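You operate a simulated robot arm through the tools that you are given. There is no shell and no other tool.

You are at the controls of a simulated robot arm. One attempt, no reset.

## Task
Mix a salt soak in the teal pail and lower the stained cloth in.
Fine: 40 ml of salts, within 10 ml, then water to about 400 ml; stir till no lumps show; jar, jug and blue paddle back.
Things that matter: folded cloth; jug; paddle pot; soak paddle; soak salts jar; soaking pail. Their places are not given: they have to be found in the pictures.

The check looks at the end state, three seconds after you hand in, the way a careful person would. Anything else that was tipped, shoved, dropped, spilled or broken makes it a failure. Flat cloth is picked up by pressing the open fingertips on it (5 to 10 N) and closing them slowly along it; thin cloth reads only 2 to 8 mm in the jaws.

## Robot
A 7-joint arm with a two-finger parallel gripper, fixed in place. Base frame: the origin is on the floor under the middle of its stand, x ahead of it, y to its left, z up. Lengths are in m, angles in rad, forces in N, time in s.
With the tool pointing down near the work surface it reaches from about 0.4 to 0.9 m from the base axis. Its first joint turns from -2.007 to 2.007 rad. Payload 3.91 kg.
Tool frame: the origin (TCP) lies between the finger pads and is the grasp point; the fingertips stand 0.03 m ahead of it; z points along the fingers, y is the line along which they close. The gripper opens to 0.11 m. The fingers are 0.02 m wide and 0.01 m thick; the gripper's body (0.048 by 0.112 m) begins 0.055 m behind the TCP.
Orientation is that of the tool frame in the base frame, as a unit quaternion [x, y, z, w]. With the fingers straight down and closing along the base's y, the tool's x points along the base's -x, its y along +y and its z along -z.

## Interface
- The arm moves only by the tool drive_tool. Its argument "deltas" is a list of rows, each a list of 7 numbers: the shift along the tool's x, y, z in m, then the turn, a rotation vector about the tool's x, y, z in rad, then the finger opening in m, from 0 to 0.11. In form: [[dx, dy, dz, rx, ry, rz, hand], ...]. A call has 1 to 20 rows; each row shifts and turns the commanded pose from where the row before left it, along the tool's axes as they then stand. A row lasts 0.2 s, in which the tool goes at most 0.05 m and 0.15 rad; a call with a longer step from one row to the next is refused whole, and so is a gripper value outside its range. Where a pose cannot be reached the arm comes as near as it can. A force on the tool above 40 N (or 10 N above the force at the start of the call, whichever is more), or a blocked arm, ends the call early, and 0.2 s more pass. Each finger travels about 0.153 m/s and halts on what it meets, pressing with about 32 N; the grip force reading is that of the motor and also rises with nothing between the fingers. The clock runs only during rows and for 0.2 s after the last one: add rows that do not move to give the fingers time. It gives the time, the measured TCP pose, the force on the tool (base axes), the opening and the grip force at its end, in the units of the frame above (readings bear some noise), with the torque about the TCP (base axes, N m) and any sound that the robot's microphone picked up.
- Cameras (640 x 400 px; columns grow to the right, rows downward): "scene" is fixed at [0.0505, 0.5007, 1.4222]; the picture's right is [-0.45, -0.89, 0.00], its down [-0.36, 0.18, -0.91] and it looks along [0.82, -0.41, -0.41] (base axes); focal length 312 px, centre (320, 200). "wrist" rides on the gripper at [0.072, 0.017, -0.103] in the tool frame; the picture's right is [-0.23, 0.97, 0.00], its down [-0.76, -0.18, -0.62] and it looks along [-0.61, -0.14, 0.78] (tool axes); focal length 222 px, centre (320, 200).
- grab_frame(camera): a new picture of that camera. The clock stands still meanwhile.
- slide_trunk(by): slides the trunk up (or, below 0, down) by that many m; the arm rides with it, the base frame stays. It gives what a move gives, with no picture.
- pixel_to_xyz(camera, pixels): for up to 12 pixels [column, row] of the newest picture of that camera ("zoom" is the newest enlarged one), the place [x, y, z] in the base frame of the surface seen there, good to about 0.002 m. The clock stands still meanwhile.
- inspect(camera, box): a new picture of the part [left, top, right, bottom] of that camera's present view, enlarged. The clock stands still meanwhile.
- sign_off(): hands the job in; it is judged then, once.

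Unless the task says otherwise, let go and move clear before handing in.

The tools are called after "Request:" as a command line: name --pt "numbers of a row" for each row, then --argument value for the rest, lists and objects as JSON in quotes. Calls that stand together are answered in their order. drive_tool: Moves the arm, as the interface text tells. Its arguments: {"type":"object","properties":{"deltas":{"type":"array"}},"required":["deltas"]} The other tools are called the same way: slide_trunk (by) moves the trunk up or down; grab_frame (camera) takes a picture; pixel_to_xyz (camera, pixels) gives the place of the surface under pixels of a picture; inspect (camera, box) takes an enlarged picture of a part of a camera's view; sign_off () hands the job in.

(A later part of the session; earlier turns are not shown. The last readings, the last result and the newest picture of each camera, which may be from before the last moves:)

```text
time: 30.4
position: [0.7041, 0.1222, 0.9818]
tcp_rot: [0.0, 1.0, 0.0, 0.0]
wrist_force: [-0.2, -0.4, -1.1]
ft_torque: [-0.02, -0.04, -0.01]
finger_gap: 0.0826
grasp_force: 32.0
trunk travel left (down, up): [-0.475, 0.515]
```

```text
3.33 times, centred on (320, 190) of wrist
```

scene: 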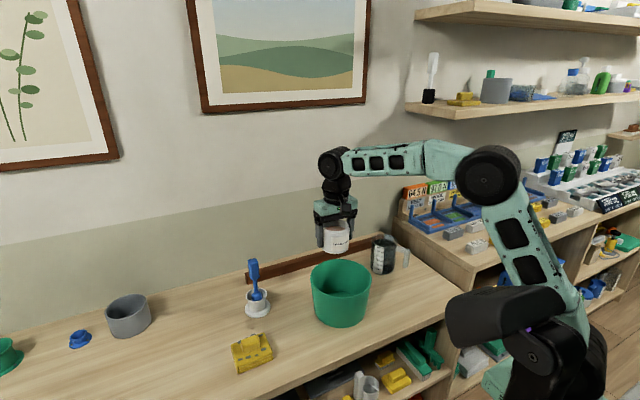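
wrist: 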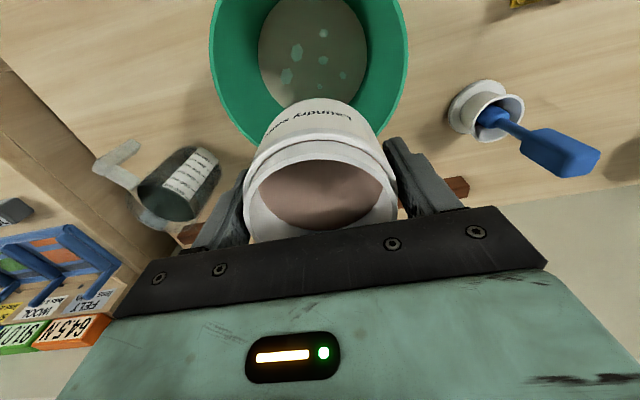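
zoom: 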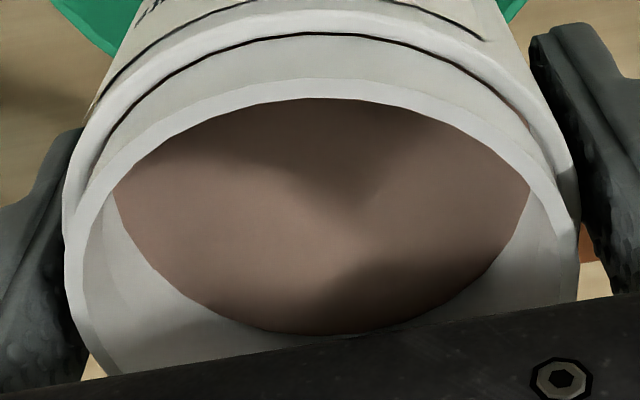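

Request:
pixel_to_xyz --camera "wrist" --pixels '[[290, 190], [310, 195], [330, 190], [350, 195], [320, 212], [300, 215], [272, 205], [375, 200], [330, 175], [345, 212], [280, 212], [310, 180]]'

Request:
pixel_to_xyz --camera "zoom" --pixels '[[320, 90], [260, 95], [220, 105], [380, 95], [430, 108], [170, 130], [490, 135], [90, 200], [548, 200], [75, 240], [565, 240], [120, 170]]'

Request:
pixel_to_xyz --camera "wrist" --pixels '[[310, 20], [340, 30], [285, 45], [310, 60], [345, 65], [325, 85], [265, 40], [362, 40], [300, 5], [330, 5], [280, 20], [355, 15]]'

```text
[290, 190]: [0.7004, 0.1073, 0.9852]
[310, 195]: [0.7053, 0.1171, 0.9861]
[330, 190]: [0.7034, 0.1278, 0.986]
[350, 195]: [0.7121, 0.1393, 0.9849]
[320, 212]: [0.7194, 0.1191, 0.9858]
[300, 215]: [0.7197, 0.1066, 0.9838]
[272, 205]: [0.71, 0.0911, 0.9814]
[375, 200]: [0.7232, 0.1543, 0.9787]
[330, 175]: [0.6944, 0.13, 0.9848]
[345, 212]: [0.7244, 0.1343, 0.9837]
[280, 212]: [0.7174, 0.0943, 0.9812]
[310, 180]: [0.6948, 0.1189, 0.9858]
```

```text
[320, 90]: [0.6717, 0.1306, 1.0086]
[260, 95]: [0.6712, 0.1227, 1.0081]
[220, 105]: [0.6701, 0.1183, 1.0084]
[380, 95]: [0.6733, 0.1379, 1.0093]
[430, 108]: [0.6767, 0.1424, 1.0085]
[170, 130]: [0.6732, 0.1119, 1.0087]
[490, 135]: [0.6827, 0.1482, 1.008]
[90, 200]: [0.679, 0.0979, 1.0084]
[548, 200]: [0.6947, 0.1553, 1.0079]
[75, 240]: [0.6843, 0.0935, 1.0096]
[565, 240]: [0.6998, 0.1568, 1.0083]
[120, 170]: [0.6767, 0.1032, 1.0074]
```

```text
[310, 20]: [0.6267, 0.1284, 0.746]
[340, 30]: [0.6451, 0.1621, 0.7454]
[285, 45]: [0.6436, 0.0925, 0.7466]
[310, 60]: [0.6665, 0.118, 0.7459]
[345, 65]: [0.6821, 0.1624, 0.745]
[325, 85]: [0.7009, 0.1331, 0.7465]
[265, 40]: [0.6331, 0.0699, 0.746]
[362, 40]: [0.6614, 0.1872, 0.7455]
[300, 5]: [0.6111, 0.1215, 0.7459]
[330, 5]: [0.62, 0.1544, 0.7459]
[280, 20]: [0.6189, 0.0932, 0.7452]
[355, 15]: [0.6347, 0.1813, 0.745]
```

Depth below rim grew from ~20.1 mm to ~24.5 mm (≈18 ml more), giving an estimated 27–36 ml total so far. I'll pour a touch more by tilting to ~1.04 rad, then return upright.

Request:
drive_tool --pt "0 0 0 0 -0.12 0 0.06" --pt "0 0 0 0 -0.14 0 0.06" --pt "0 0 0 0 -0.14 0 0.06" --pt "0 0 0 0 -0.14 0 0.06" --pt "0 0 0 0 -0.14 0 0.06" --pt "0 0 0 0 -0.12 0 0.06" --pt "0 0 0 0 -0.1 0 0.06" --pt "0 0 0 0 -0.08 0 0.06" --pt "0 0 0 0 -0.03 0 0.06" --pt "0 0 0 0 -0.03 0 0.06" --pt "0 0 0 0 0 0 0.06" --pt "0 0 0 0 0 0 0.06" --pt "0 0 0 0 0 0 0.06"

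Request:
drive_tool --pt "0 0 0 0 0.14 0 0.06" --pt "0 0 0 0 0.14 0 0.06" --pt "0 0 0 0 0.14 0 0.06" --pt "0 0 0 0 0.14 0 0.06" --pt "0 0 0 0 0.14 0 0.06" --pt "0 0 0 0 0.14 0 0.06" --pt "0 0 0 0 0.1 0 0.06" --pt "0 0 0 0 0.1 0 0.06" --pt "0 0 0 0 0 0 0.06" --pt "0 0 0 0 0 0 0.06" --pt "0 0 0 0 0 0 0.06"

Request:
grab_frame --camera "wrist"

Request:
inspect --camera "wrist" --box '[230, 130, 410, 250]'

Request:
grab_frame --camera "scene"

```text
time: 33.2
position: [0.7044, 0.1207, 0.982]
tcp_rot: [0.001, 0.868, -0.001, 0.497]
wrist_force: [0.8, -0.4, -2.3]
ft_torque: [-0.01, 0.06, 0.01]
finger_gap: 0.0824
grasp_force: 31.2
trunk travel left (down, up): [-0.475, 0.515]
```

```text
time: 35.6
position: [0.704, 0.1206, 0.9822]
tcp_rot: [0.0, 1.0, 0.001, 0.0]
wrist_force: [-0.3, 0.3, -2.5]
ft_torque: [0.03, 0.0, 0.02]
finger_gap: 0.0827
grasp_force: 32.0
trunk travel left (down, up): [-0.475, 0.515]
```

```text
taken
```

wrist: 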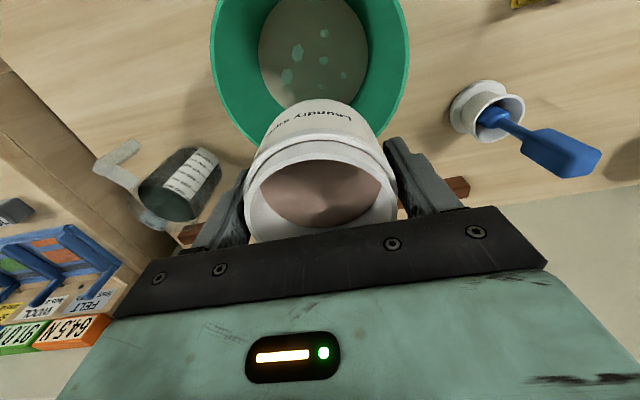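

```text
3.33 times, centred on (320, 190) of wrist
```

zoom: 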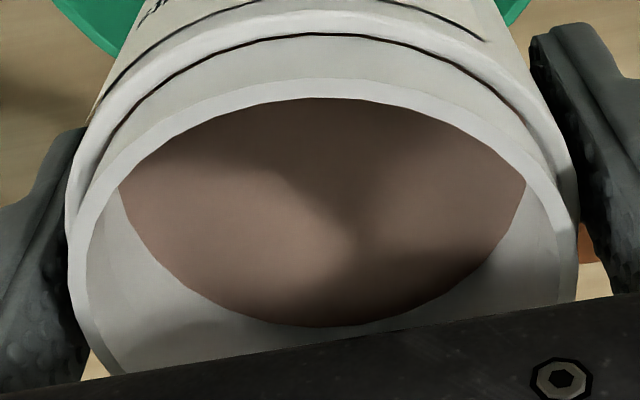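

```text
taken
```

scene: 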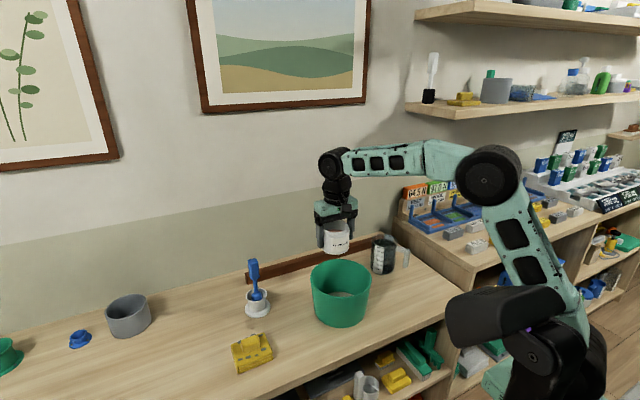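

No spill is seen and the salts surface dropped a little more. Measuring the salts and rim in this frame, then I'll take the jar back to its spot for a same-pose comparison.

Request:
pixel_to_xyz --camera "wrist" --pixels '[[290, 190], [310, 195], [330, 190], [350, 195], [320, 212], [300, 215], [272, 205], [375, 200], [330, 175], [345, 212], [280, 212], [310, 180]]'

Request:
pixel_to_xyz --camera "zoom" --pixels '[[320, 90], [260, 95], [220, 105], [380, 95], [430, 108], [170, 130], [490, 135], [90, 200], [548, 200], [75, 240], [565, 240], [120, 170]]'

Request:
drive_tool --pt "0.004 -0.012 0 0 0 0 0.06" --pt "0.009 -0.026 0 0 0 0 0.06" --pt "0.009 -0.028 0 0 0 0 0.06" --pt "0.009 -0.028 0 0 0 0 0.06" --pt "0.009 -0.028 0 0 0 0 0.06" --pt "0.009 -0.028 0 0 0 0 0.06" --pt "0.009 -0.028 0 0 0 0 0.06" --pt "0.009 -0.024 0 0 0 0 0.06" --pt "0.008 -0.018 0 0 0 0 0.06" --pt "0 0 0 0 0 0 0.06" --pt "0 0 0 0 0 0 0.06"

```text
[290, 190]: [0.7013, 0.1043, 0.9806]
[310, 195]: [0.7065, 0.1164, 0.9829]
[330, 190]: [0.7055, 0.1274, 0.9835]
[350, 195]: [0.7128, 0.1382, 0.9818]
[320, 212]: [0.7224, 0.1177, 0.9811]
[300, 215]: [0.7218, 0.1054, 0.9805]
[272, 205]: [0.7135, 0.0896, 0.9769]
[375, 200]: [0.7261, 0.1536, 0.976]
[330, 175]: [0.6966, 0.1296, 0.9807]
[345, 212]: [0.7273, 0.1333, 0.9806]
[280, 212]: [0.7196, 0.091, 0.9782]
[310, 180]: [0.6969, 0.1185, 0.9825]
```

```text
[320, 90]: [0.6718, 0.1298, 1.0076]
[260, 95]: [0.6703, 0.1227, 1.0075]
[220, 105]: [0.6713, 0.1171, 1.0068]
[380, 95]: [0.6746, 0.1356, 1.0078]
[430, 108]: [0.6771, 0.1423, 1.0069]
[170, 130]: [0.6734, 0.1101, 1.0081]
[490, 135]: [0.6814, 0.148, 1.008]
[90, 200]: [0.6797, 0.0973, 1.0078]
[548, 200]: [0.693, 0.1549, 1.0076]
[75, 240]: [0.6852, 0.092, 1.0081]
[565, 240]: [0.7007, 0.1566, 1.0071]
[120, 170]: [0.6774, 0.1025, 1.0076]
```

```text
time: 38.0
position: [0.6309, -0.1007, 0.9821]
tcp_rot: [0.0, 1.0, 0.0, 0.0]
wrist_force: [-0.2, -0.3, -1.9]
ft_torque: [-0.02, -0.01, -0.03]
finger_gap: 0.0826
grasp_force: 31.5
trunk travel left (down, up): [-0.475, 0.515]
```

Depth below rim is now ≈27.2 mm; estimated poured total is ~36–45 ml. I'll lower the jar to its original spot (stopping just above the table) and compare with the baseline.

Request:
drive_tool --pt "0 0 0.015 0 0 0 0.06" --pt "0 0 0.025 0 0 0 0.06" --pt "0 0 0.025 0 0 0 0.06" --pt "0 0 0.025 0 0 0 0.06" --pt "0 0 0.025 0 0 0 0.06" --pt "0 0 0.025 0 0 0 0.06" --pt "0 0 0.025 0 0 0 0.06" --pt "0 0 0.015 0 0 0 0.06" --pt "0 0 0.01 0 0 0 0.06" --pt "0 0 0.006 0 0 0 0.06" --pt "0 0 0 0 0 0 0.06" --pt "0 0 0 0 0 0 0.06"

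Request:
grab_frame --camera "wrist"

Request:
inspect --camera "wrist" --box '[220, 130, 420, 255]'

Request:
inspect --camera "scene" --box '[340, 200, 460, 320]'

```text
time: 40.6
position: [0.6288, -0.0978, 0.785]
tcp_rot: [0.0, 1.0, 0.0, 0.0]
wrist_force: [0.2, 0.1, -2.9]
ft_torque: [-0.01, 0.03, -0.01]
finger_gap: 0.0829
grasp_force: 32.3
trunk travel left (down, up): [-0.475, 0.515]
```

```text
taken
```

wrist: 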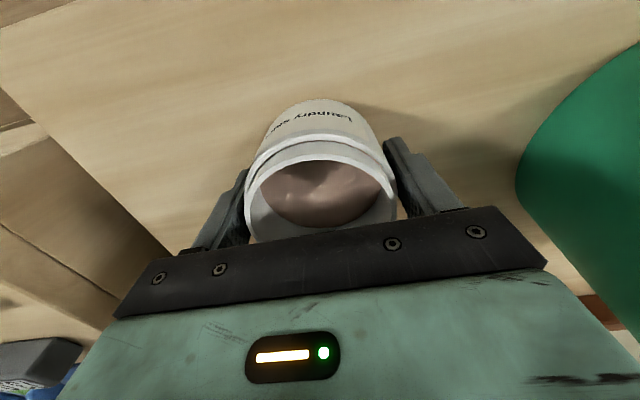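

```text
3.20 times, centred on (320, 192) of wrist
```

zoom: 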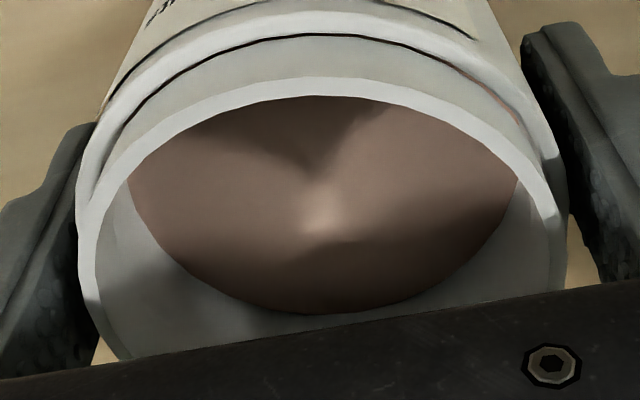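

```text
3.33 times, centred on (400, 260) of scene
```

zoom: 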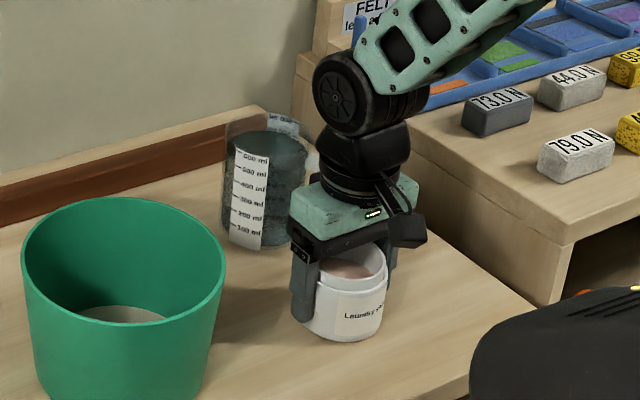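

The jar is back near its spot; I'll measure the salts surface and rim in this baseline-like pose.

Request:
pixel_to_xyz --camera "wrist" --pixels '[[290, 190], [310, 195], [330, 190], [350, 195], [320, 212], [300, 215], [272, 205], [375, 200], [330, 175], [345, 212], [280, 212], [310, 180]]'

Request:
pixel_to_xyz --camera "zoom" --pixels '[[320, 86], [260, 92], [220, 102], [380, 92], [430, 105], [170, 130], [490, 130], [90, 220], [555, 200], [120, 170], [310, 60], [310, 50]]'

```text
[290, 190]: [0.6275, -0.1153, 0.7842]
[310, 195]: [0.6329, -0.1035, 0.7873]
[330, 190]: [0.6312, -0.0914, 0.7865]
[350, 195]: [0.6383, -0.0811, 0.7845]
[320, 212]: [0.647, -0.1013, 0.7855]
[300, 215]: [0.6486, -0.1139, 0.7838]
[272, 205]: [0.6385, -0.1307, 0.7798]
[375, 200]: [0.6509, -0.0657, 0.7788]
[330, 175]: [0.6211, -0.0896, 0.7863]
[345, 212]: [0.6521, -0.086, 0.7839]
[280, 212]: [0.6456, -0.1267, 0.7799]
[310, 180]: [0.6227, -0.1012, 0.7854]
```

```text
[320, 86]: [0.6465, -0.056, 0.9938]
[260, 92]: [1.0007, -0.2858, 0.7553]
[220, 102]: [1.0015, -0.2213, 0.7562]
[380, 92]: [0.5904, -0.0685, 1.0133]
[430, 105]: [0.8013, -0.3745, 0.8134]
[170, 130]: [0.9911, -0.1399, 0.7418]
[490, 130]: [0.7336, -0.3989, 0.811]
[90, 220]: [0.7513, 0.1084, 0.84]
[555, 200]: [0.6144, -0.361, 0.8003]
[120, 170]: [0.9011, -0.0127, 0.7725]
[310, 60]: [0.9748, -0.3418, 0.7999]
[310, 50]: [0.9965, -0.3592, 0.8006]
```

The zoom I queried was the scene one; I'll retake the wrist zoom and measure the rim properly.

Request:
inspect --camera "wrist" --box '[220, 130, 420, 255]'

Request:
pixel_to_xyz --camera "zoom" --pixels '[[320, 86], [260, 92], [220, 102], [380, 92], [430, 105], [170, 130], [490, 130], [90, 220], [555, 200], [120, 170], [310, 60], [310, 50]]'

```text
3.20 times, centred on (320, 192) of wrist
```

zoom: 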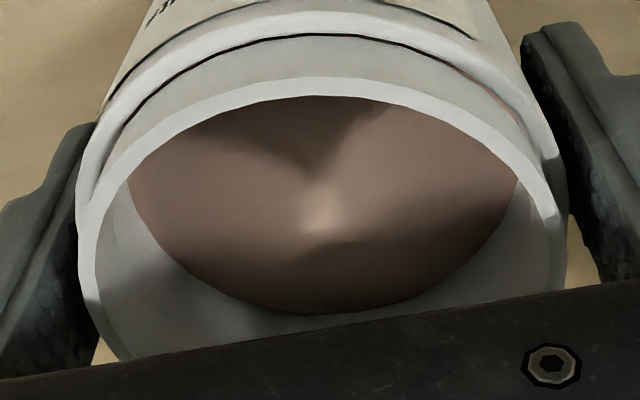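

```text
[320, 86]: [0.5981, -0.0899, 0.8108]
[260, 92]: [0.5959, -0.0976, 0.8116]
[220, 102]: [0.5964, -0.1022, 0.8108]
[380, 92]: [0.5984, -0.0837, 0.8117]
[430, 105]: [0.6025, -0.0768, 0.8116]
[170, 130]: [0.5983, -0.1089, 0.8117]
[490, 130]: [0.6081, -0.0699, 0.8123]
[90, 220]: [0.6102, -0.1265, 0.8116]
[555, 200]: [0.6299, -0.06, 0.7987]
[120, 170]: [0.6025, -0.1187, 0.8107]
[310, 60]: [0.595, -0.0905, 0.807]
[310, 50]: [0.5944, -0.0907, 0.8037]
```

Rim reads 0.8114 here with the jar still hanging. I'll lower in 1 mm steps to touch down and then measure the resting rim height.

Request:
drive_tool --pt "0 0 0.001 0 0 0 0.06" --pt "0 0 0 0 0 0 0.06" --pt "0 0 0 0 0 0 0.06"

Request:
drive_tool --pt "0 0 0.001 0 0 0 0.06" --pt "0 0 0 0 0 0 0.06" --pt "0 0 0 0 0 0 0.06"

```text
time: 41.4
position: [0.6297, -0.098, 0.7846]
tcp_rot: [0.0, 1.0, 0.0, 0.0]
wrist_force: [0.0, 0.3, 2.5]
ft_torque: [0.03, 0.12, -0.04]
finger_gap: 0.0828
grasp_force: 31.8
trunk travel left (down, up): [-0.475, 0.515]
```

```text
time: 42.2
position: [0.6303, -0.0982, 0.7842]
tcp_rot: [0.0, 1.0, 0.0, 0.0]
wrist_force: [0.4, -3.1, 16.7]
ft_torque: [0.1, 0.6, 0.15]
finger_gap: 0.0825
grasp_force: 31.9
trunk travel left (down, up): [-0.475, 0.515]
```

Contact is made (16.7 N), with rim at rest ≈0.8105, so the total level drop is ≈9.7 mm → about 40 ml poured. I'll ease off the pressure and open the fingers.

Request:
drive_tool --pt "0 0 -0.001 0 0 0 0.06" --pt "0 0 0 0 0 0 0.078" --pt "0 0 0 0 0 0 0.084" --pt "0 0 0 0 0 0 0.09" --pt "0 0 0 0 0 0 0.1" --pt "0 0 0 0 0 0 0.11" --pt "0 0 0 0 0 0 0.11" --pt "0 0 0 0 0 0 0.11"

Request:
grab_frame --camera "wrist"

Request:
inspect --camera "wrist" --box '[220, 130, 420, 255]'

Request:
pixel_to_xyz --camera "zoom" --pixels '[[320, 86], [260, 92], [220, 102], [380, 92], [430, 105], [170, 130], [490, 130], [90, 220], [120, 170], [310, 200], [250, 200], [400, 200]]'

Request:
pixel_to_xyz --camera "wrist" --pixels '[[290, 190], [310, 195], [330, 190], [350, 195], [320, 212], [300, 215], [272, 205], [375, 200], [330, 175], [345, 212], [280, 212], [310, 180]]'

```text
time: 44.0
position: [0.6286, -0.098, 0.7847]
tcp_rot: [0.0, 1.0, 0.0, 0.0]
wrist_force: [-1.2, 0.1, 0.3]
ft_torque: [-0.02, -0.02, -0.02]
finger_gap: 0.11
grasp_force: 0.0
trunk travel left (down, up): [-0.475, 0.515]
```

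```text
taken
```

wrist: 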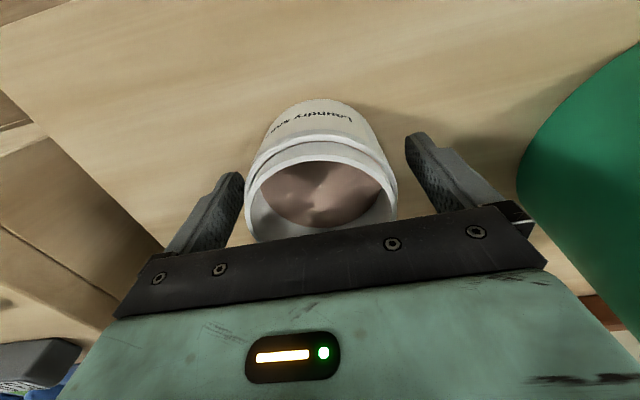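

```text
3.20 times, centred on (320, 192) of wrist
```

zoom: 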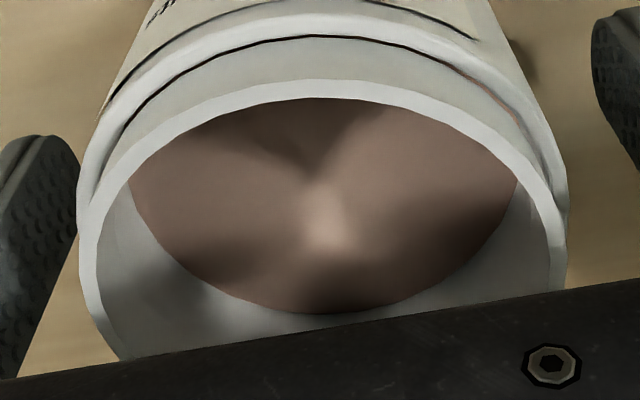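

```text
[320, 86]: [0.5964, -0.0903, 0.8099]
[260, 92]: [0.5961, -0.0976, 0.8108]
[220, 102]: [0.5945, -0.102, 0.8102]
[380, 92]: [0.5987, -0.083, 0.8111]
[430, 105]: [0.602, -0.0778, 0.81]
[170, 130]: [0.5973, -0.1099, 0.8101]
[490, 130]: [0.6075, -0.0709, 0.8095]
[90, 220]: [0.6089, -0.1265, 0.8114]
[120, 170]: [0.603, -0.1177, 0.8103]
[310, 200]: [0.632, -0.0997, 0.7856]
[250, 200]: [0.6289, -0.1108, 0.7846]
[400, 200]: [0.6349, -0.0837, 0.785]
```

```text
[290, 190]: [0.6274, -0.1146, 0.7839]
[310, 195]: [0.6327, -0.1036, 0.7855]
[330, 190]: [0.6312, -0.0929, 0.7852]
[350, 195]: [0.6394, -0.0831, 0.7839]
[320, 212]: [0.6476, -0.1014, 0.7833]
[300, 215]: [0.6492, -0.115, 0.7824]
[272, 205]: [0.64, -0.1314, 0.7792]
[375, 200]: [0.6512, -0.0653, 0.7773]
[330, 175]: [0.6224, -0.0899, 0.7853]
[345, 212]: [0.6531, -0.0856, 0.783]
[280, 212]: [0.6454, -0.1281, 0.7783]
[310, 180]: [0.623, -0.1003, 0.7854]
```

Jar is released upright with rim z 0.8104 at its original spot; the salts dropped ≈10 mm ≈ 40 ml. I'll rise clear and look at the jug.

Request:
drive_tool --pt "0 0 -0.02 0 0 0 0.11" --pt "0 0 -0.03 0 0 0 0.11" --pt "0 0 -0.03 0 0 0 0.11" --pt "0 0 -0.03 0 0 0 0.11" --pt "0 0 -0.03 0 0 0 0.11" --pt "0 0.01 -0.03 0 0 0 0.11" --pt "0 0.02 -0.03 0 0 0 0.11" --pt "0 0.03 -0.02 0 0 0 0.11" --pt "0 0.03 0 0 0 0 0.11" --pt "0 0.03 0 0 0 0 0.11" --pt "0 0 0 0 0 0 0.11" --pt "0 0 0 0 0 0 0.11"

Request:
grab_frame --camera "wrist"

Request:
inspect --camera "scene" --box '[362, 225, 442, 310]'

```text
time: 46.6
position: [0.6286, 0.0209, 1.0038]
tcp_rot: [0.0, 1.0, 0.0, 0.0]
wrist_force: [-0.7, 0.2, 0.5]
ft_torque: [0.01, 0.01, -0.01]
finger_gap: 0.1101
grasp_force: 0.1
trunk travel left (down, up): [-0.475, 0.515]
```

```text
taken
```

wrist: 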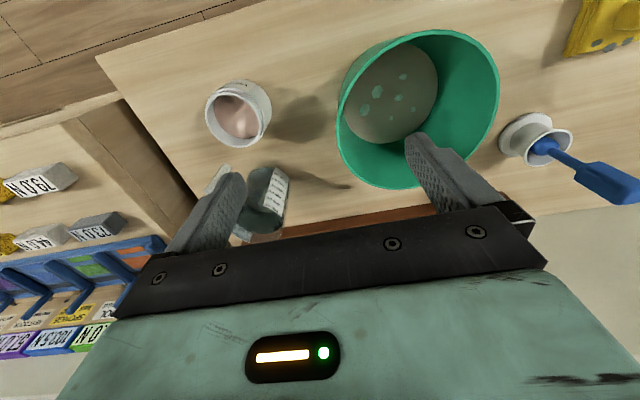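

```text
4.71 times, centred on (402, 268) of scene
```

zoom: 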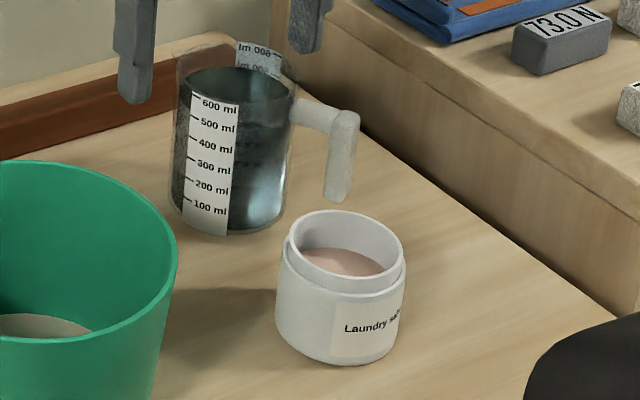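

The jar is back and the pail has its salts with lumps visible. Now I need a close look at the jug: I'll move above and behind it.

Request:
drive_tool --pt "-0.015 -0.02 -0.005 0 0 0 0.11" --pt "-0.02 -0.03 0 0 0 0 0.11" --pt "-0.02 -0.03 0 0 0 0 0.11" --pt "-0.02 -0.03 0 0 0 0 0.11" --pt "-0.02 -0.01 0 0 0 0 0.11" --pt "-0.01 0 0 0 0 0 0.11" --pt "0 0 0 0 0 0 0.11" --pt "0 0 0 0 0 0 0.11"

Request:
grab_frame --camera "wrist"

Request:
inspect --camera "wrist" --box '[220, 60, 420, 220]'

```text
time: 48.4
position: [0.7352, -0.0988, 1.0111]
tcp_rot: [0.0, 1.0, 0.0, 0.0]
wrist_force: [0.3, -0.8, -0.7]
ft_torque: [0.0, -0.01, 0.04]
finger_gap: 0.11
grasp_force: 0.0
trunk travel left (down, up): [-0.475, 0.515]
```

```text
taken
```

wrist: 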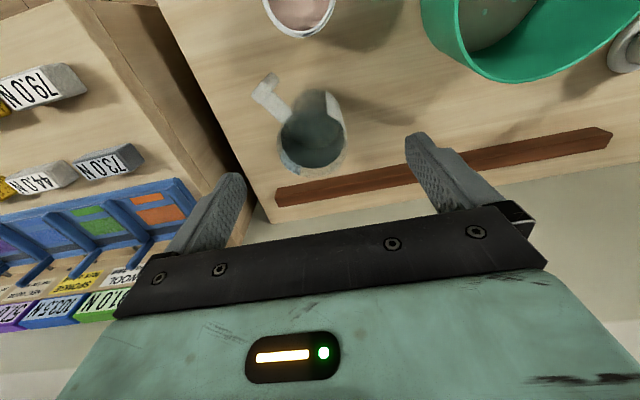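

```text
2.50 times, centred on (320, 140) of wrist
```

zoom: 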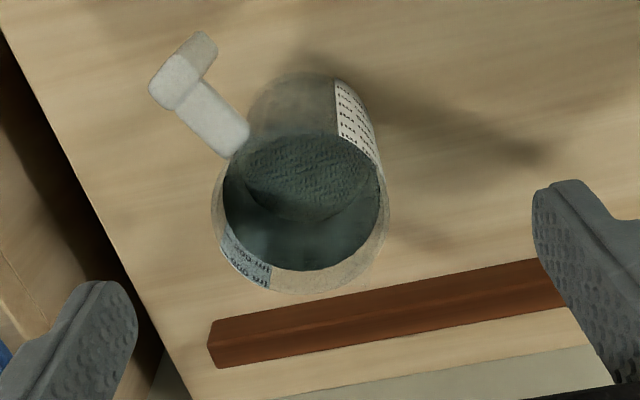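

The zoom shows a plain cylindrical glass jug without an evident spout, handle toward (180,80). I'll measure rim, handle and water.

Request:
pixel_to_xyz --camera "zoom" --pixels '[[214, 225], [388, 220], [300, 291], [240, 272], [365, 265], [300, 250], [260, 220], [340, 230], [235, 135], [205, 110], [180, 95], [160, 85]]'

Request:
pixel_to_xyz --camera "zoom" --pixels '[[220, 125], [195, 120], [220, 100], [170, 70], [185, 65], [205, 45], [190, 95], [155, 95], [250, 270], [226, 150], [375, 170], [270, 90]]'

```text
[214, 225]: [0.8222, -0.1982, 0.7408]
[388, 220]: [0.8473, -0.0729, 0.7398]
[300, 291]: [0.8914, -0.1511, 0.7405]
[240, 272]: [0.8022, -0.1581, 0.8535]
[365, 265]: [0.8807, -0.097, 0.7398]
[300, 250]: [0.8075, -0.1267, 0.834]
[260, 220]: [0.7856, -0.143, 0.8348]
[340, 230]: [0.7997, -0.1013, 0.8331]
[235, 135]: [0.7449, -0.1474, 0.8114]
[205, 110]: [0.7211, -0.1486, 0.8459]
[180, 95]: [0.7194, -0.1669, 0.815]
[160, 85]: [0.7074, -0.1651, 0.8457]
```

```text
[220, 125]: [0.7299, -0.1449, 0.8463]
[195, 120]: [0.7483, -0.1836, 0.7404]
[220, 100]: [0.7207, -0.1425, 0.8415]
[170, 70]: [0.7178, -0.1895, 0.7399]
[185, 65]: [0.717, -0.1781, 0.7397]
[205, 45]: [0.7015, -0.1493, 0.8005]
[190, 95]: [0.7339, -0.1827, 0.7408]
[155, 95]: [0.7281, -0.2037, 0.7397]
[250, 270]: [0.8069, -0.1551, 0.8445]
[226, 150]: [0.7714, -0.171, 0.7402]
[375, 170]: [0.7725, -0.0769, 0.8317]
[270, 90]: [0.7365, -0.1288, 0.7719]
```

The depth sensor sees through the glass, so I'll fit the jug's circle from its opaque scale label, using the scene view.

Request:
inspect --camera "scene" --box '[362, 225, 442, 310]'

Request:
pixel_to_xyz --camera "zoom" --pixels '[[188, 160], [196, 160], [206, 160], [216, 160], [226, 160], [234, 160], [190, 190], [200, 190], [210, 190], [220, 190], [230, 190], [225, 130]]'

Request:
pixel_to_xyz --camera "zoom" --pixels '[[240, 50], [260, 55], [275, 60], [245, 65], [300, 108], [315, 115], [330, 120], [345, 112], [350, 130], [345, 160], [340, 185], [335, 150]]'

```text
4.71 times, centred on (402, 268) of scene
```

zoom: 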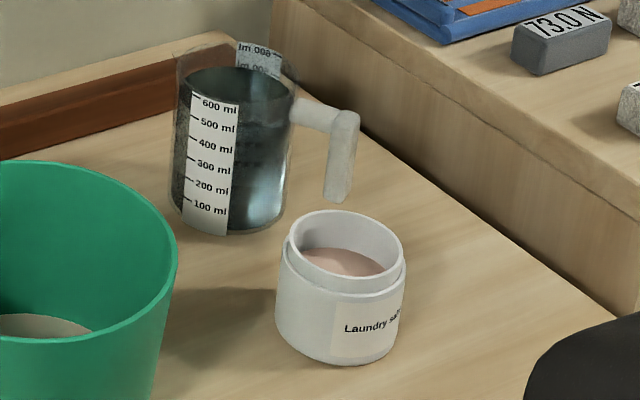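

```text
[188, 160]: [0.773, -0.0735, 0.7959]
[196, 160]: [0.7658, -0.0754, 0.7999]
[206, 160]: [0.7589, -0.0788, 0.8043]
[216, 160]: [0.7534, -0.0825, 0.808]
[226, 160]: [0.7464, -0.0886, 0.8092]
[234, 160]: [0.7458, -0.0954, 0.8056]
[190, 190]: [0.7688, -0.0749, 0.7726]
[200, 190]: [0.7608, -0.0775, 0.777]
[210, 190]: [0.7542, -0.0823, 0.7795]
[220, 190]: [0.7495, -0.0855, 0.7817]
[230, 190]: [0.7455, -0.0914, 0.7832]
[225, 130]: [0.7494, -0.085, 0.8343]
```

```text
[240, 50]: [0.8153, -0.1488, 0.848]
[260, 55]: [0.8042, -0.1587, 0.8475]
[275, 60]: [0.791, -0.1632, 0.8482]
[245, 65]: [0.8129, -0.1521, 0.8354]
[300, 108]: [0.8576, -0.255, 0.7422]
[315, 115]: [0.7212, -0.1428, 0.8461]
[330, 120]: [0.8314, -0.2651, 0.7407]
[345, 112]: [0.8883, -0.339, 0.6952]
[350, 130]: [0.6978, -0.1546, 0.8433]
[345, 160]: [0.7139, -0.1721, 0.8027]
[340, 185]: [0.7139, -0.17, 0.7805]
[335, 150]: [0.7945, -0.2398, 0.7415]
```

The fit gives the jug centre ≈(0.782,-0.119), radius ≈0.0455, water level z≈0.8345 (≈533 ml). I'll yaw the hand by 0.349 rad so the fingers avoid the handle, and move above the jug.

Request:
drive_tool --pt "0 0 0 0 0 0.1163 0.11" --pt "0 0 0 0 0 0.1163 0.11" --pt "0 0 0 0 0 0.1164 0.11" --pt "-0.017 -0.001 0 0 0 0 0.11" --pt "-0.017 -0.001 0 0 0 0 0.11" --pt "-0.017 -0.001 0.011 0 0 0 0.11" --pt "0 0 0.025 0 0 0 0.11" --pt "0 0 0.025 0 0 0 0.11" --pt "0 0 0 0 0 0 0.11" --pt "0 0 0 0 0 0 0.11"

Request:
grab_frame --camera "wrist"

Request:
inspect --camera "scene" --box '[340, 190, 460, 310]'

```text
time: 50.6
position: [0.7828, -0.1192, 0.9488]
tcp_rot: [0.173, 0.985, 0.001, 0.0]
wrist_force: [-0.9, -0.8, 0.2]
ft_torque: [0.01, -0.03, 0.0]
finger_gap: 0.1102
grasp_force: 0.1
trunk travel left (down, up): [-0.475, 0.515]
```

```text
taken
```

wrist: 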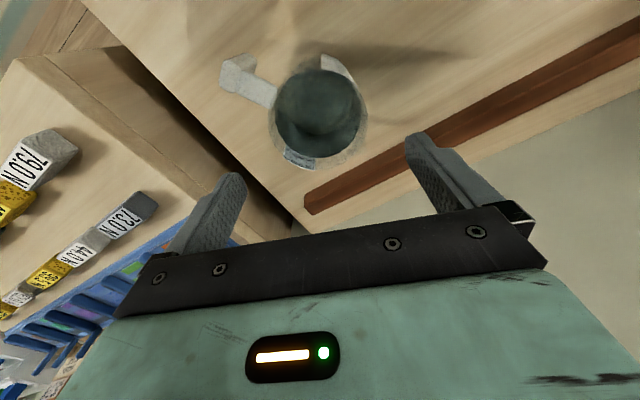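

```text
3.33 times, centred on (400, 250) of scene
```

zoom: 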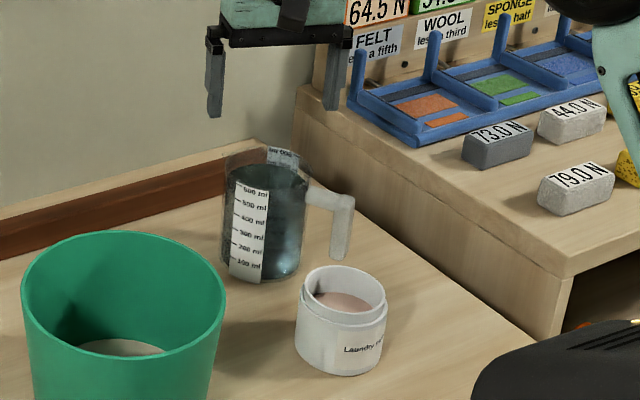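

The jug rim is centred at about column 319 between the fingers, matching the jar's calibration. Quick close-up check before descending.

Request:
inspect --camera "wrist" --box '[220, 40, 420, 190]'

```text
2.67 times, centred on (320, 115) of wrist
```

zoom: 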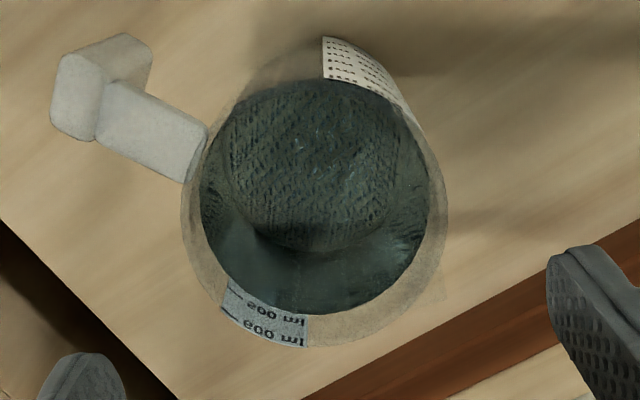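

Jug is centred (rim columns 182–447 in zoom). I'll turn the hand back 0.087 rad for more finger-to-handle clearance, and descend part way.

Request:
drive_tool --pt "0 0 0 0 0 -0.0873 0.11" --pt "0 0 0.02 0 0 0 0.11" --pt "0 0 0.02 0 0 0 0.11" --pt "0 0 0.02 0 0 0 0.11" --pt "0 0 0.01 0 0 0 0.11" --pt "0 0 0 0 0 0 0.11" --pt "0 0 0 0 0 0 0.11"

Request:
grab_frame --camera "wrist"

Request:
inspect --camera "scene" --box '[345, 200, 425, 290]'

```text
time: 52.2
position: [0.7812, -0.1192, 0.879]
tcp_rot: [0.129, 0.992, -0.001, 0.0]
wrist_force: [0.5, -0.4, 1.0]
ft_torque: [0.01, 0.03, -0.02]
finger_gap: 0.11
grasp_force: 0.0
trunk travel left (down, up): [-0.475, 0.515]
```

```text
taken
```

wrist: 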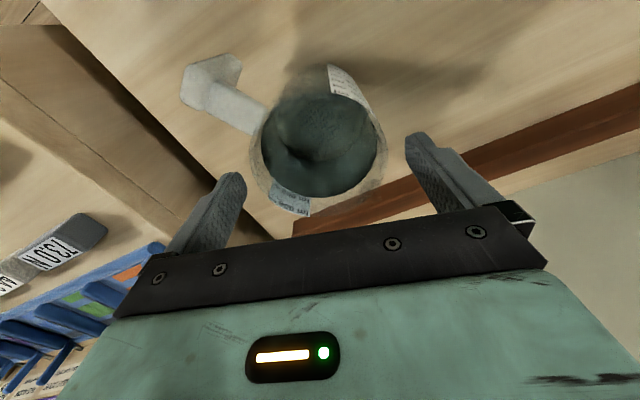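

```text
4.44 times, centred on (385, 245) of scene
```

zoom: 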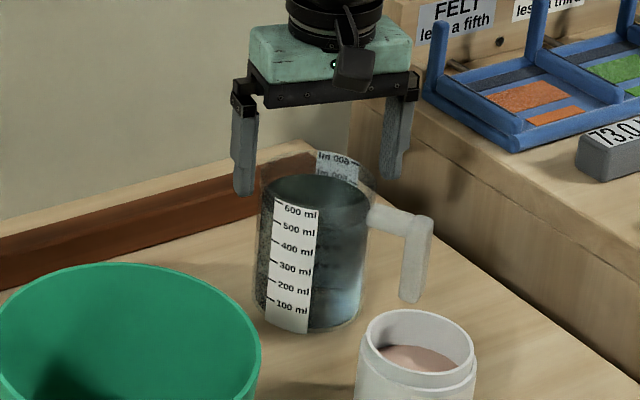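

Fingers straddle the jug with clearance on both sides (jug spans columns 249–386 between finger tips). I'll descend to z≈0.815.

Request:
drive_tool --pt "0 0 0.013 0 0 0 0.11" --pt "0 0 0.013 0 0 0 0.11" --pt "0 0 0.013 0 0 0 0.11" --pt "0 0 0.013 0 0 0 0.11" --pt "0 0 0.011 0 0 0 0.11" --pt "0 0 0 0 0 0 0.11" --pt "0 0 0 0 0 0 0.11"

Request:
grab_frame --camera "wrist"

Request:
inspect --camera "scene" --box '[345, 200, 425, 290]'

```text
time: 53.8
position: [0.7819, -0.1191, 0.8166]
tcp_rot: [0.129, 0.992, 0.0, 0.0]
wrist_force: [0.1, -0.5, 0.2]
ft_torque: [0.01, 0.0, -0.01]
finger_gap: 0.1097
grasp_force: 0.1
trunk travel left (down, up): [-0.475, 0.515]
```

```text
taken
```

wrist: 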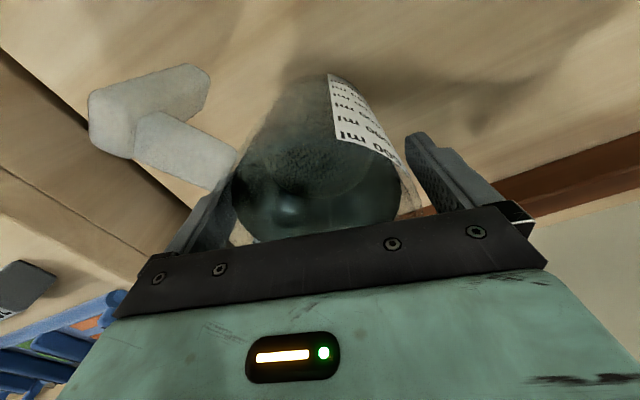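

```text
4.44 times, centred on (385, 245) of scene
```

zoom: 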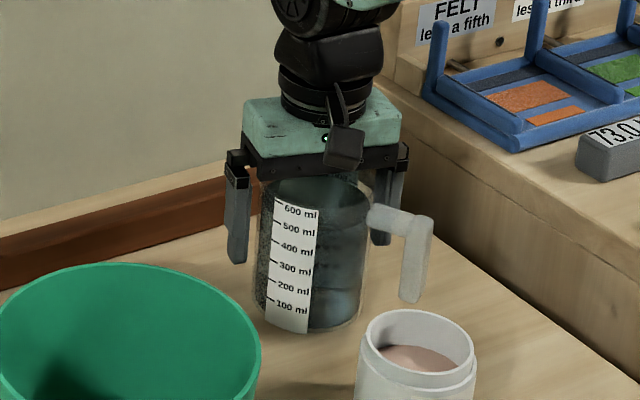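

No contact forces; the palm sits just above the jug rim. Closing slowly on the jug body.

Request:
drive_tool --pt "0 0 0 0 0 0 0.104" --pt "0 0 0 0 0 0 0.1" --pt "0 0 0 0 0 0 0.096" --pt "0 0 0 0 0 0 0.093" --pt "0 0 0 0 0 0 0.09" --pt "0 0 0 0 0 0 0.086" --pt "0 0 0 0 0 0 0.08" --pt "0 0 0 0 0 0 0.07" --pt "0 0 0 0 0 0 0.07"

Request:
grab_frame --camera "wrist"

Request:
inspect --camera "scene" --box '[345, 200, 425, 290]'

```text
time: 55.8
position: [0.7832, -0.1193, 0.8156]
tcp_rot: [0.13, 0.992, 0.0, 0.0]
wrist_force: [-0.1, -2.2, 1.2]
ft_torque: [0.01, 0.04, 0.01]
finger_gap: 0.0889
grasp_force: 32.2
trunk travel left (down, up): [-0.475, 0.515]
```

```text
taken
```

wrist: 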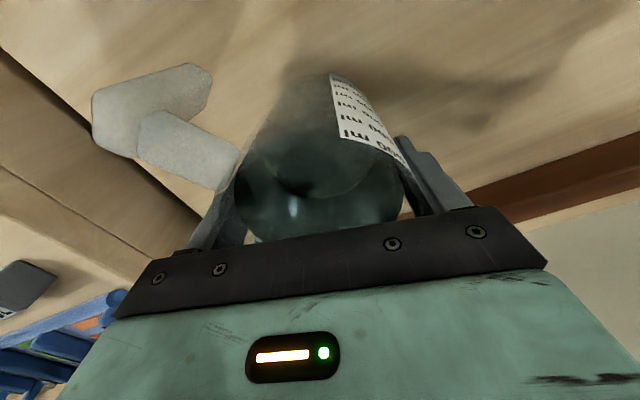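

```text
4.44 times, centred on (385, 245) of scene
```

zoom: 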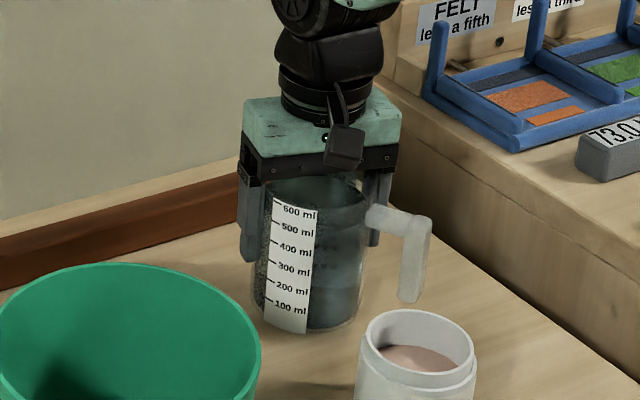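

The jug is gripped at 0.0889 m with 32 N. I'll lift it gently 0.16 m and check it stays level and unslipped.

Request:
drive_tool --pt "0 0 -0.003 0 0 0 0.07" --pt "0 0 -0.006 0 0 0 0.07" --pt "0 0 -0.01 0 0 0 0.07" --pt "0 0 -0.014 0 0 0 0.07" --pt "0 0 -0.016 0 0 0 0.07" --pt "0 0 -0.018 0 0 0 0.07" --pt "0 0 -0.018 0 0 0 0.07" --pt "0 0 -0.018 0 0 0 0.07" --pt "0 0 -0.018 0 0 0 0.07" --pt "0 0 -0.016 0 0 0 0.07" --pt "0 0 -0.012 0 0 0 0.07" --pt "0 0 -0.007 0 0 0 0.07" --pt "0 0 -0.004 0 0 0 0.07" --pt "0 0 0 0 0 0 0.07"

Request:
inspect --camera "scene" --box '[330, 150, 450, 270]'

Request:
grab_frame --camera "wrist"

```text
time: 58.8
position: [0.7817, -0.1197, 0.9743]
tcp_rot: [0.129, 0.992, -0.001, 0.0]
wrist_force: [0.5, -0.3, -4.0]
ft_torque: [-0.01, 0.01, -0.02]
finger_gap: 0.089
grasp_force: 31.4
trunk travel left (down, up): [-0.475, 0.515]
```

```text
3.33 times, centred on (390, 210) of scene
```

zoom: 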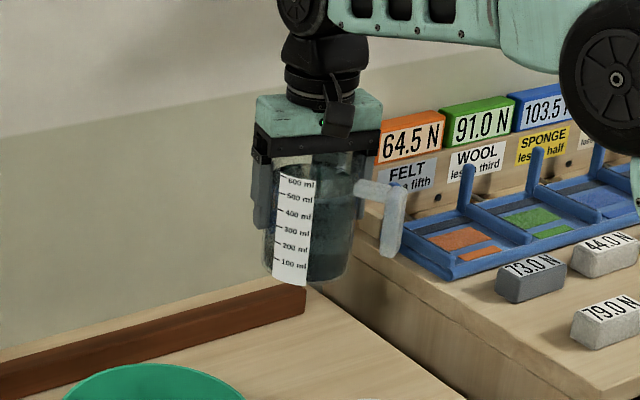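

```text
taken
```

wrist: 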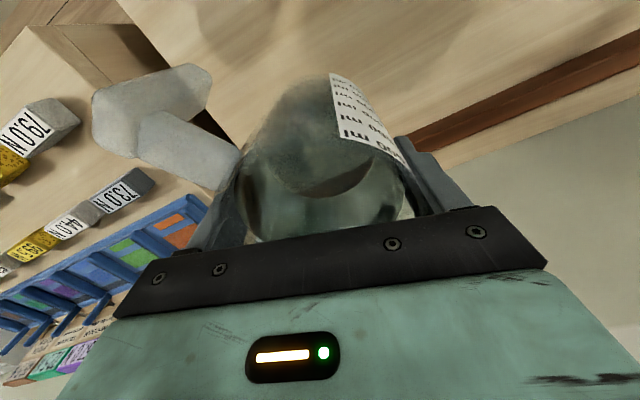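

The jug lifted level and stable. Now carrying it slowly over to the pail.

Request:
drive_tool --pt "0.002 0.004 0 0 0 0 0.07" --pt "0.004 0.009 0 0 0 0 0.07" --pt "0.006 0.013 0 0 0 0 0.07" --pt "0.008 0.017 0 0 0 0 0.07" --pt "0.009 0.019 0 0 0 0 0.07" --pt "0.009 0.019 0 0 0 0 0.07" --pt "0.009 0.019 0 0 0 0 0.07" --pt "0.009 0.019 0 0 0 0 0.07" --pt "0.009 0.019 0 0 0 0 0.07" --pt "0.009 0.019 0 0 0 0 0.07" --pt "0.008 0.017 0 0 0 0 0.07" --pt "0.006 0.013 0 0 0 0 0.07" --pt "0.004 0.009 0 0 0 0 0.07" --pt "0.0035 0.007 0 0 0 0 0.07" --pt "0 0 0 0 0 0 0.07" --pt "0 0 0 0 0 0 0.07"

Request:
grab_frame --camera "scene"

Request:
grab_frame --camera "wrist"

```text
time: 62.2
position: [0.7418, 0.1028, 0.976]
tcp_rot: [0.129, 0.992, 0.0, 0.001]
wrist_force: [0.1, 1.2, -4.2]
ft_torque: [0.04, -0.03, -0.01]
finger_gap: 0.089
grasp_force: 32.3
trunk travel left (down, up): [-0.475, 0.515]
```

```text
taken
```

scene: 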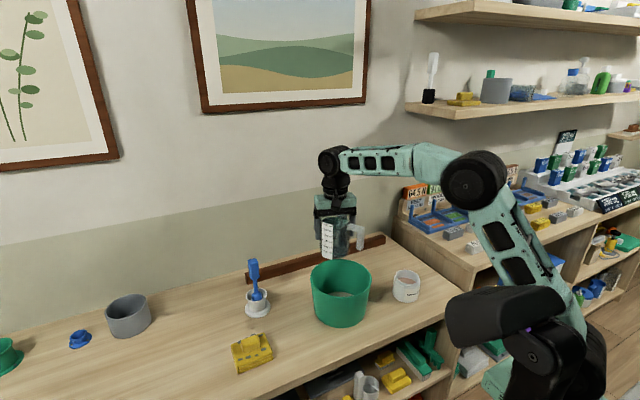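

```text
taken
```

wrist: 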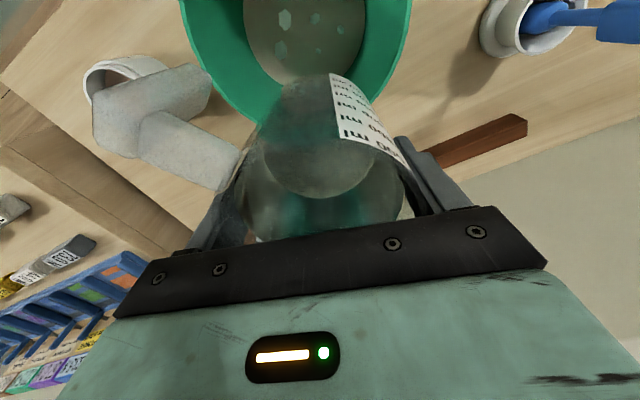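

Jug is positioned with its lip side over the pail (pail visible at (295,40) beyond the jug). I'll lower slightly and begin tilting slowly.

Request:
drive_tool --pt "0 0 0.005 0 0 0 0.07" --pt "0 0 0.006 0 -0.03 0 0.07" --pt "0 0 0.004 0 -0.05 0 0.07" --pt "0 0 0 0 -0.06 0 0.07" --pt "0 0 0 0 -0.06 0 0.07" --pt "0 0 0 0 -0.06 0 0.07" --pt "0 0 0 0 -0.06 0 0.07" --pt "0 0 0 0 -0.05 0 0.07" --pt "0 0 0 0 -0.04 0 0.07" --pt "0 0 0 0 -0.03 0 0.07" --pt "0 0 0 0 -0.03 0 0.07" --pt "0 0 0 0 -0.03 0 0.07"

Request:
inspect --camera "scene" --box '[280, 180, 420, 330]'

Request:
grab_frame --camera "wrist"

```text
time: 64.8
position: [0.7421, 0.1025, 0.9601]
tcp_rot: [0.127, 0.961, -0.032, 0.245]
wrist_force: [0.4, 0.6, -4.3]
ft_torque: [0.02, 0.08, -0.02]
finger_gap: 0.0889
grasp_force: 32.6
trunk travel left (down, up): [-0.475, 0.515]
```

```text
2.67 times, centred on (350, 255) of scene
```

zoom: 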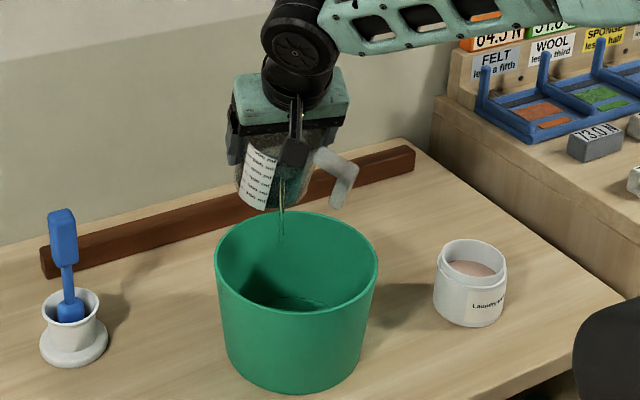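

```text
taken
```

wrist: 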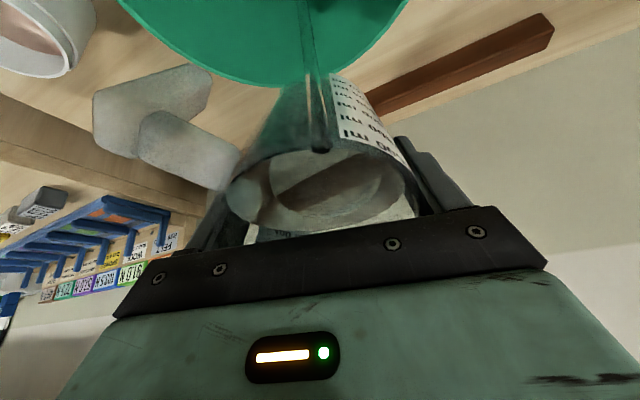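

A clean stream is falling into the pail (zoom (283,215)). I'll continue tilting slowly.

Request:
drive_tool --pt "0 0 0 0 -0.03 0 0.07" --pt "0 0 0 0 -0.03 0 0.07" --pt "0 0 0 0 -0.03 0 0.07" --pt "0 0 0 0 -0.03 0 0.07" --pt "0 0 0 0 -0.03 0 0.07" --pt "0 0 0 0 -0.03 0 0.07" --pt "0 0 0 0 -0.03 0 0.07" --pt "0 0 0 0 -0.03 0 0.07" --pt "0 0 0 0 -0.03 0 0.07" --pt "0 0 0 0 -0.03 0 0.07"

Request:
inspect --camera "scene" --box '[280, 180, 420, 330]'

Request:
grab_frame --camera "wrist"

```text
time: 67.0
position: [0.7413, 0.1021, 0.9601]
tcp_rot: [0.119, 0.914, -0.05, 0.385]
wrist_force: [-0.8, -0.5, -4.2]
ft_torque: [0.02, 0.11, -0.01]
finger_gap: 0.0891
grasp_force: 32.2
trunk travel left (down, up): [-0.475, 0.515]
```

```text
2.67 times, centred on (350, 255) of scene
```

zoom: 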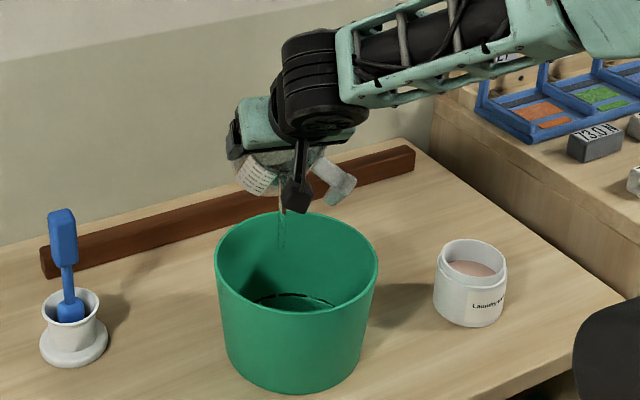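

```text
taken
```

wrist: 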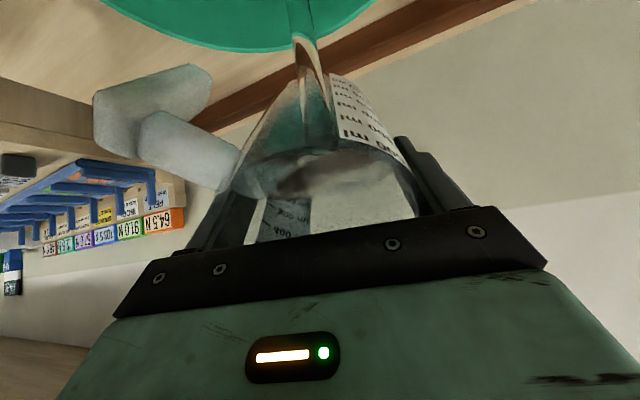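

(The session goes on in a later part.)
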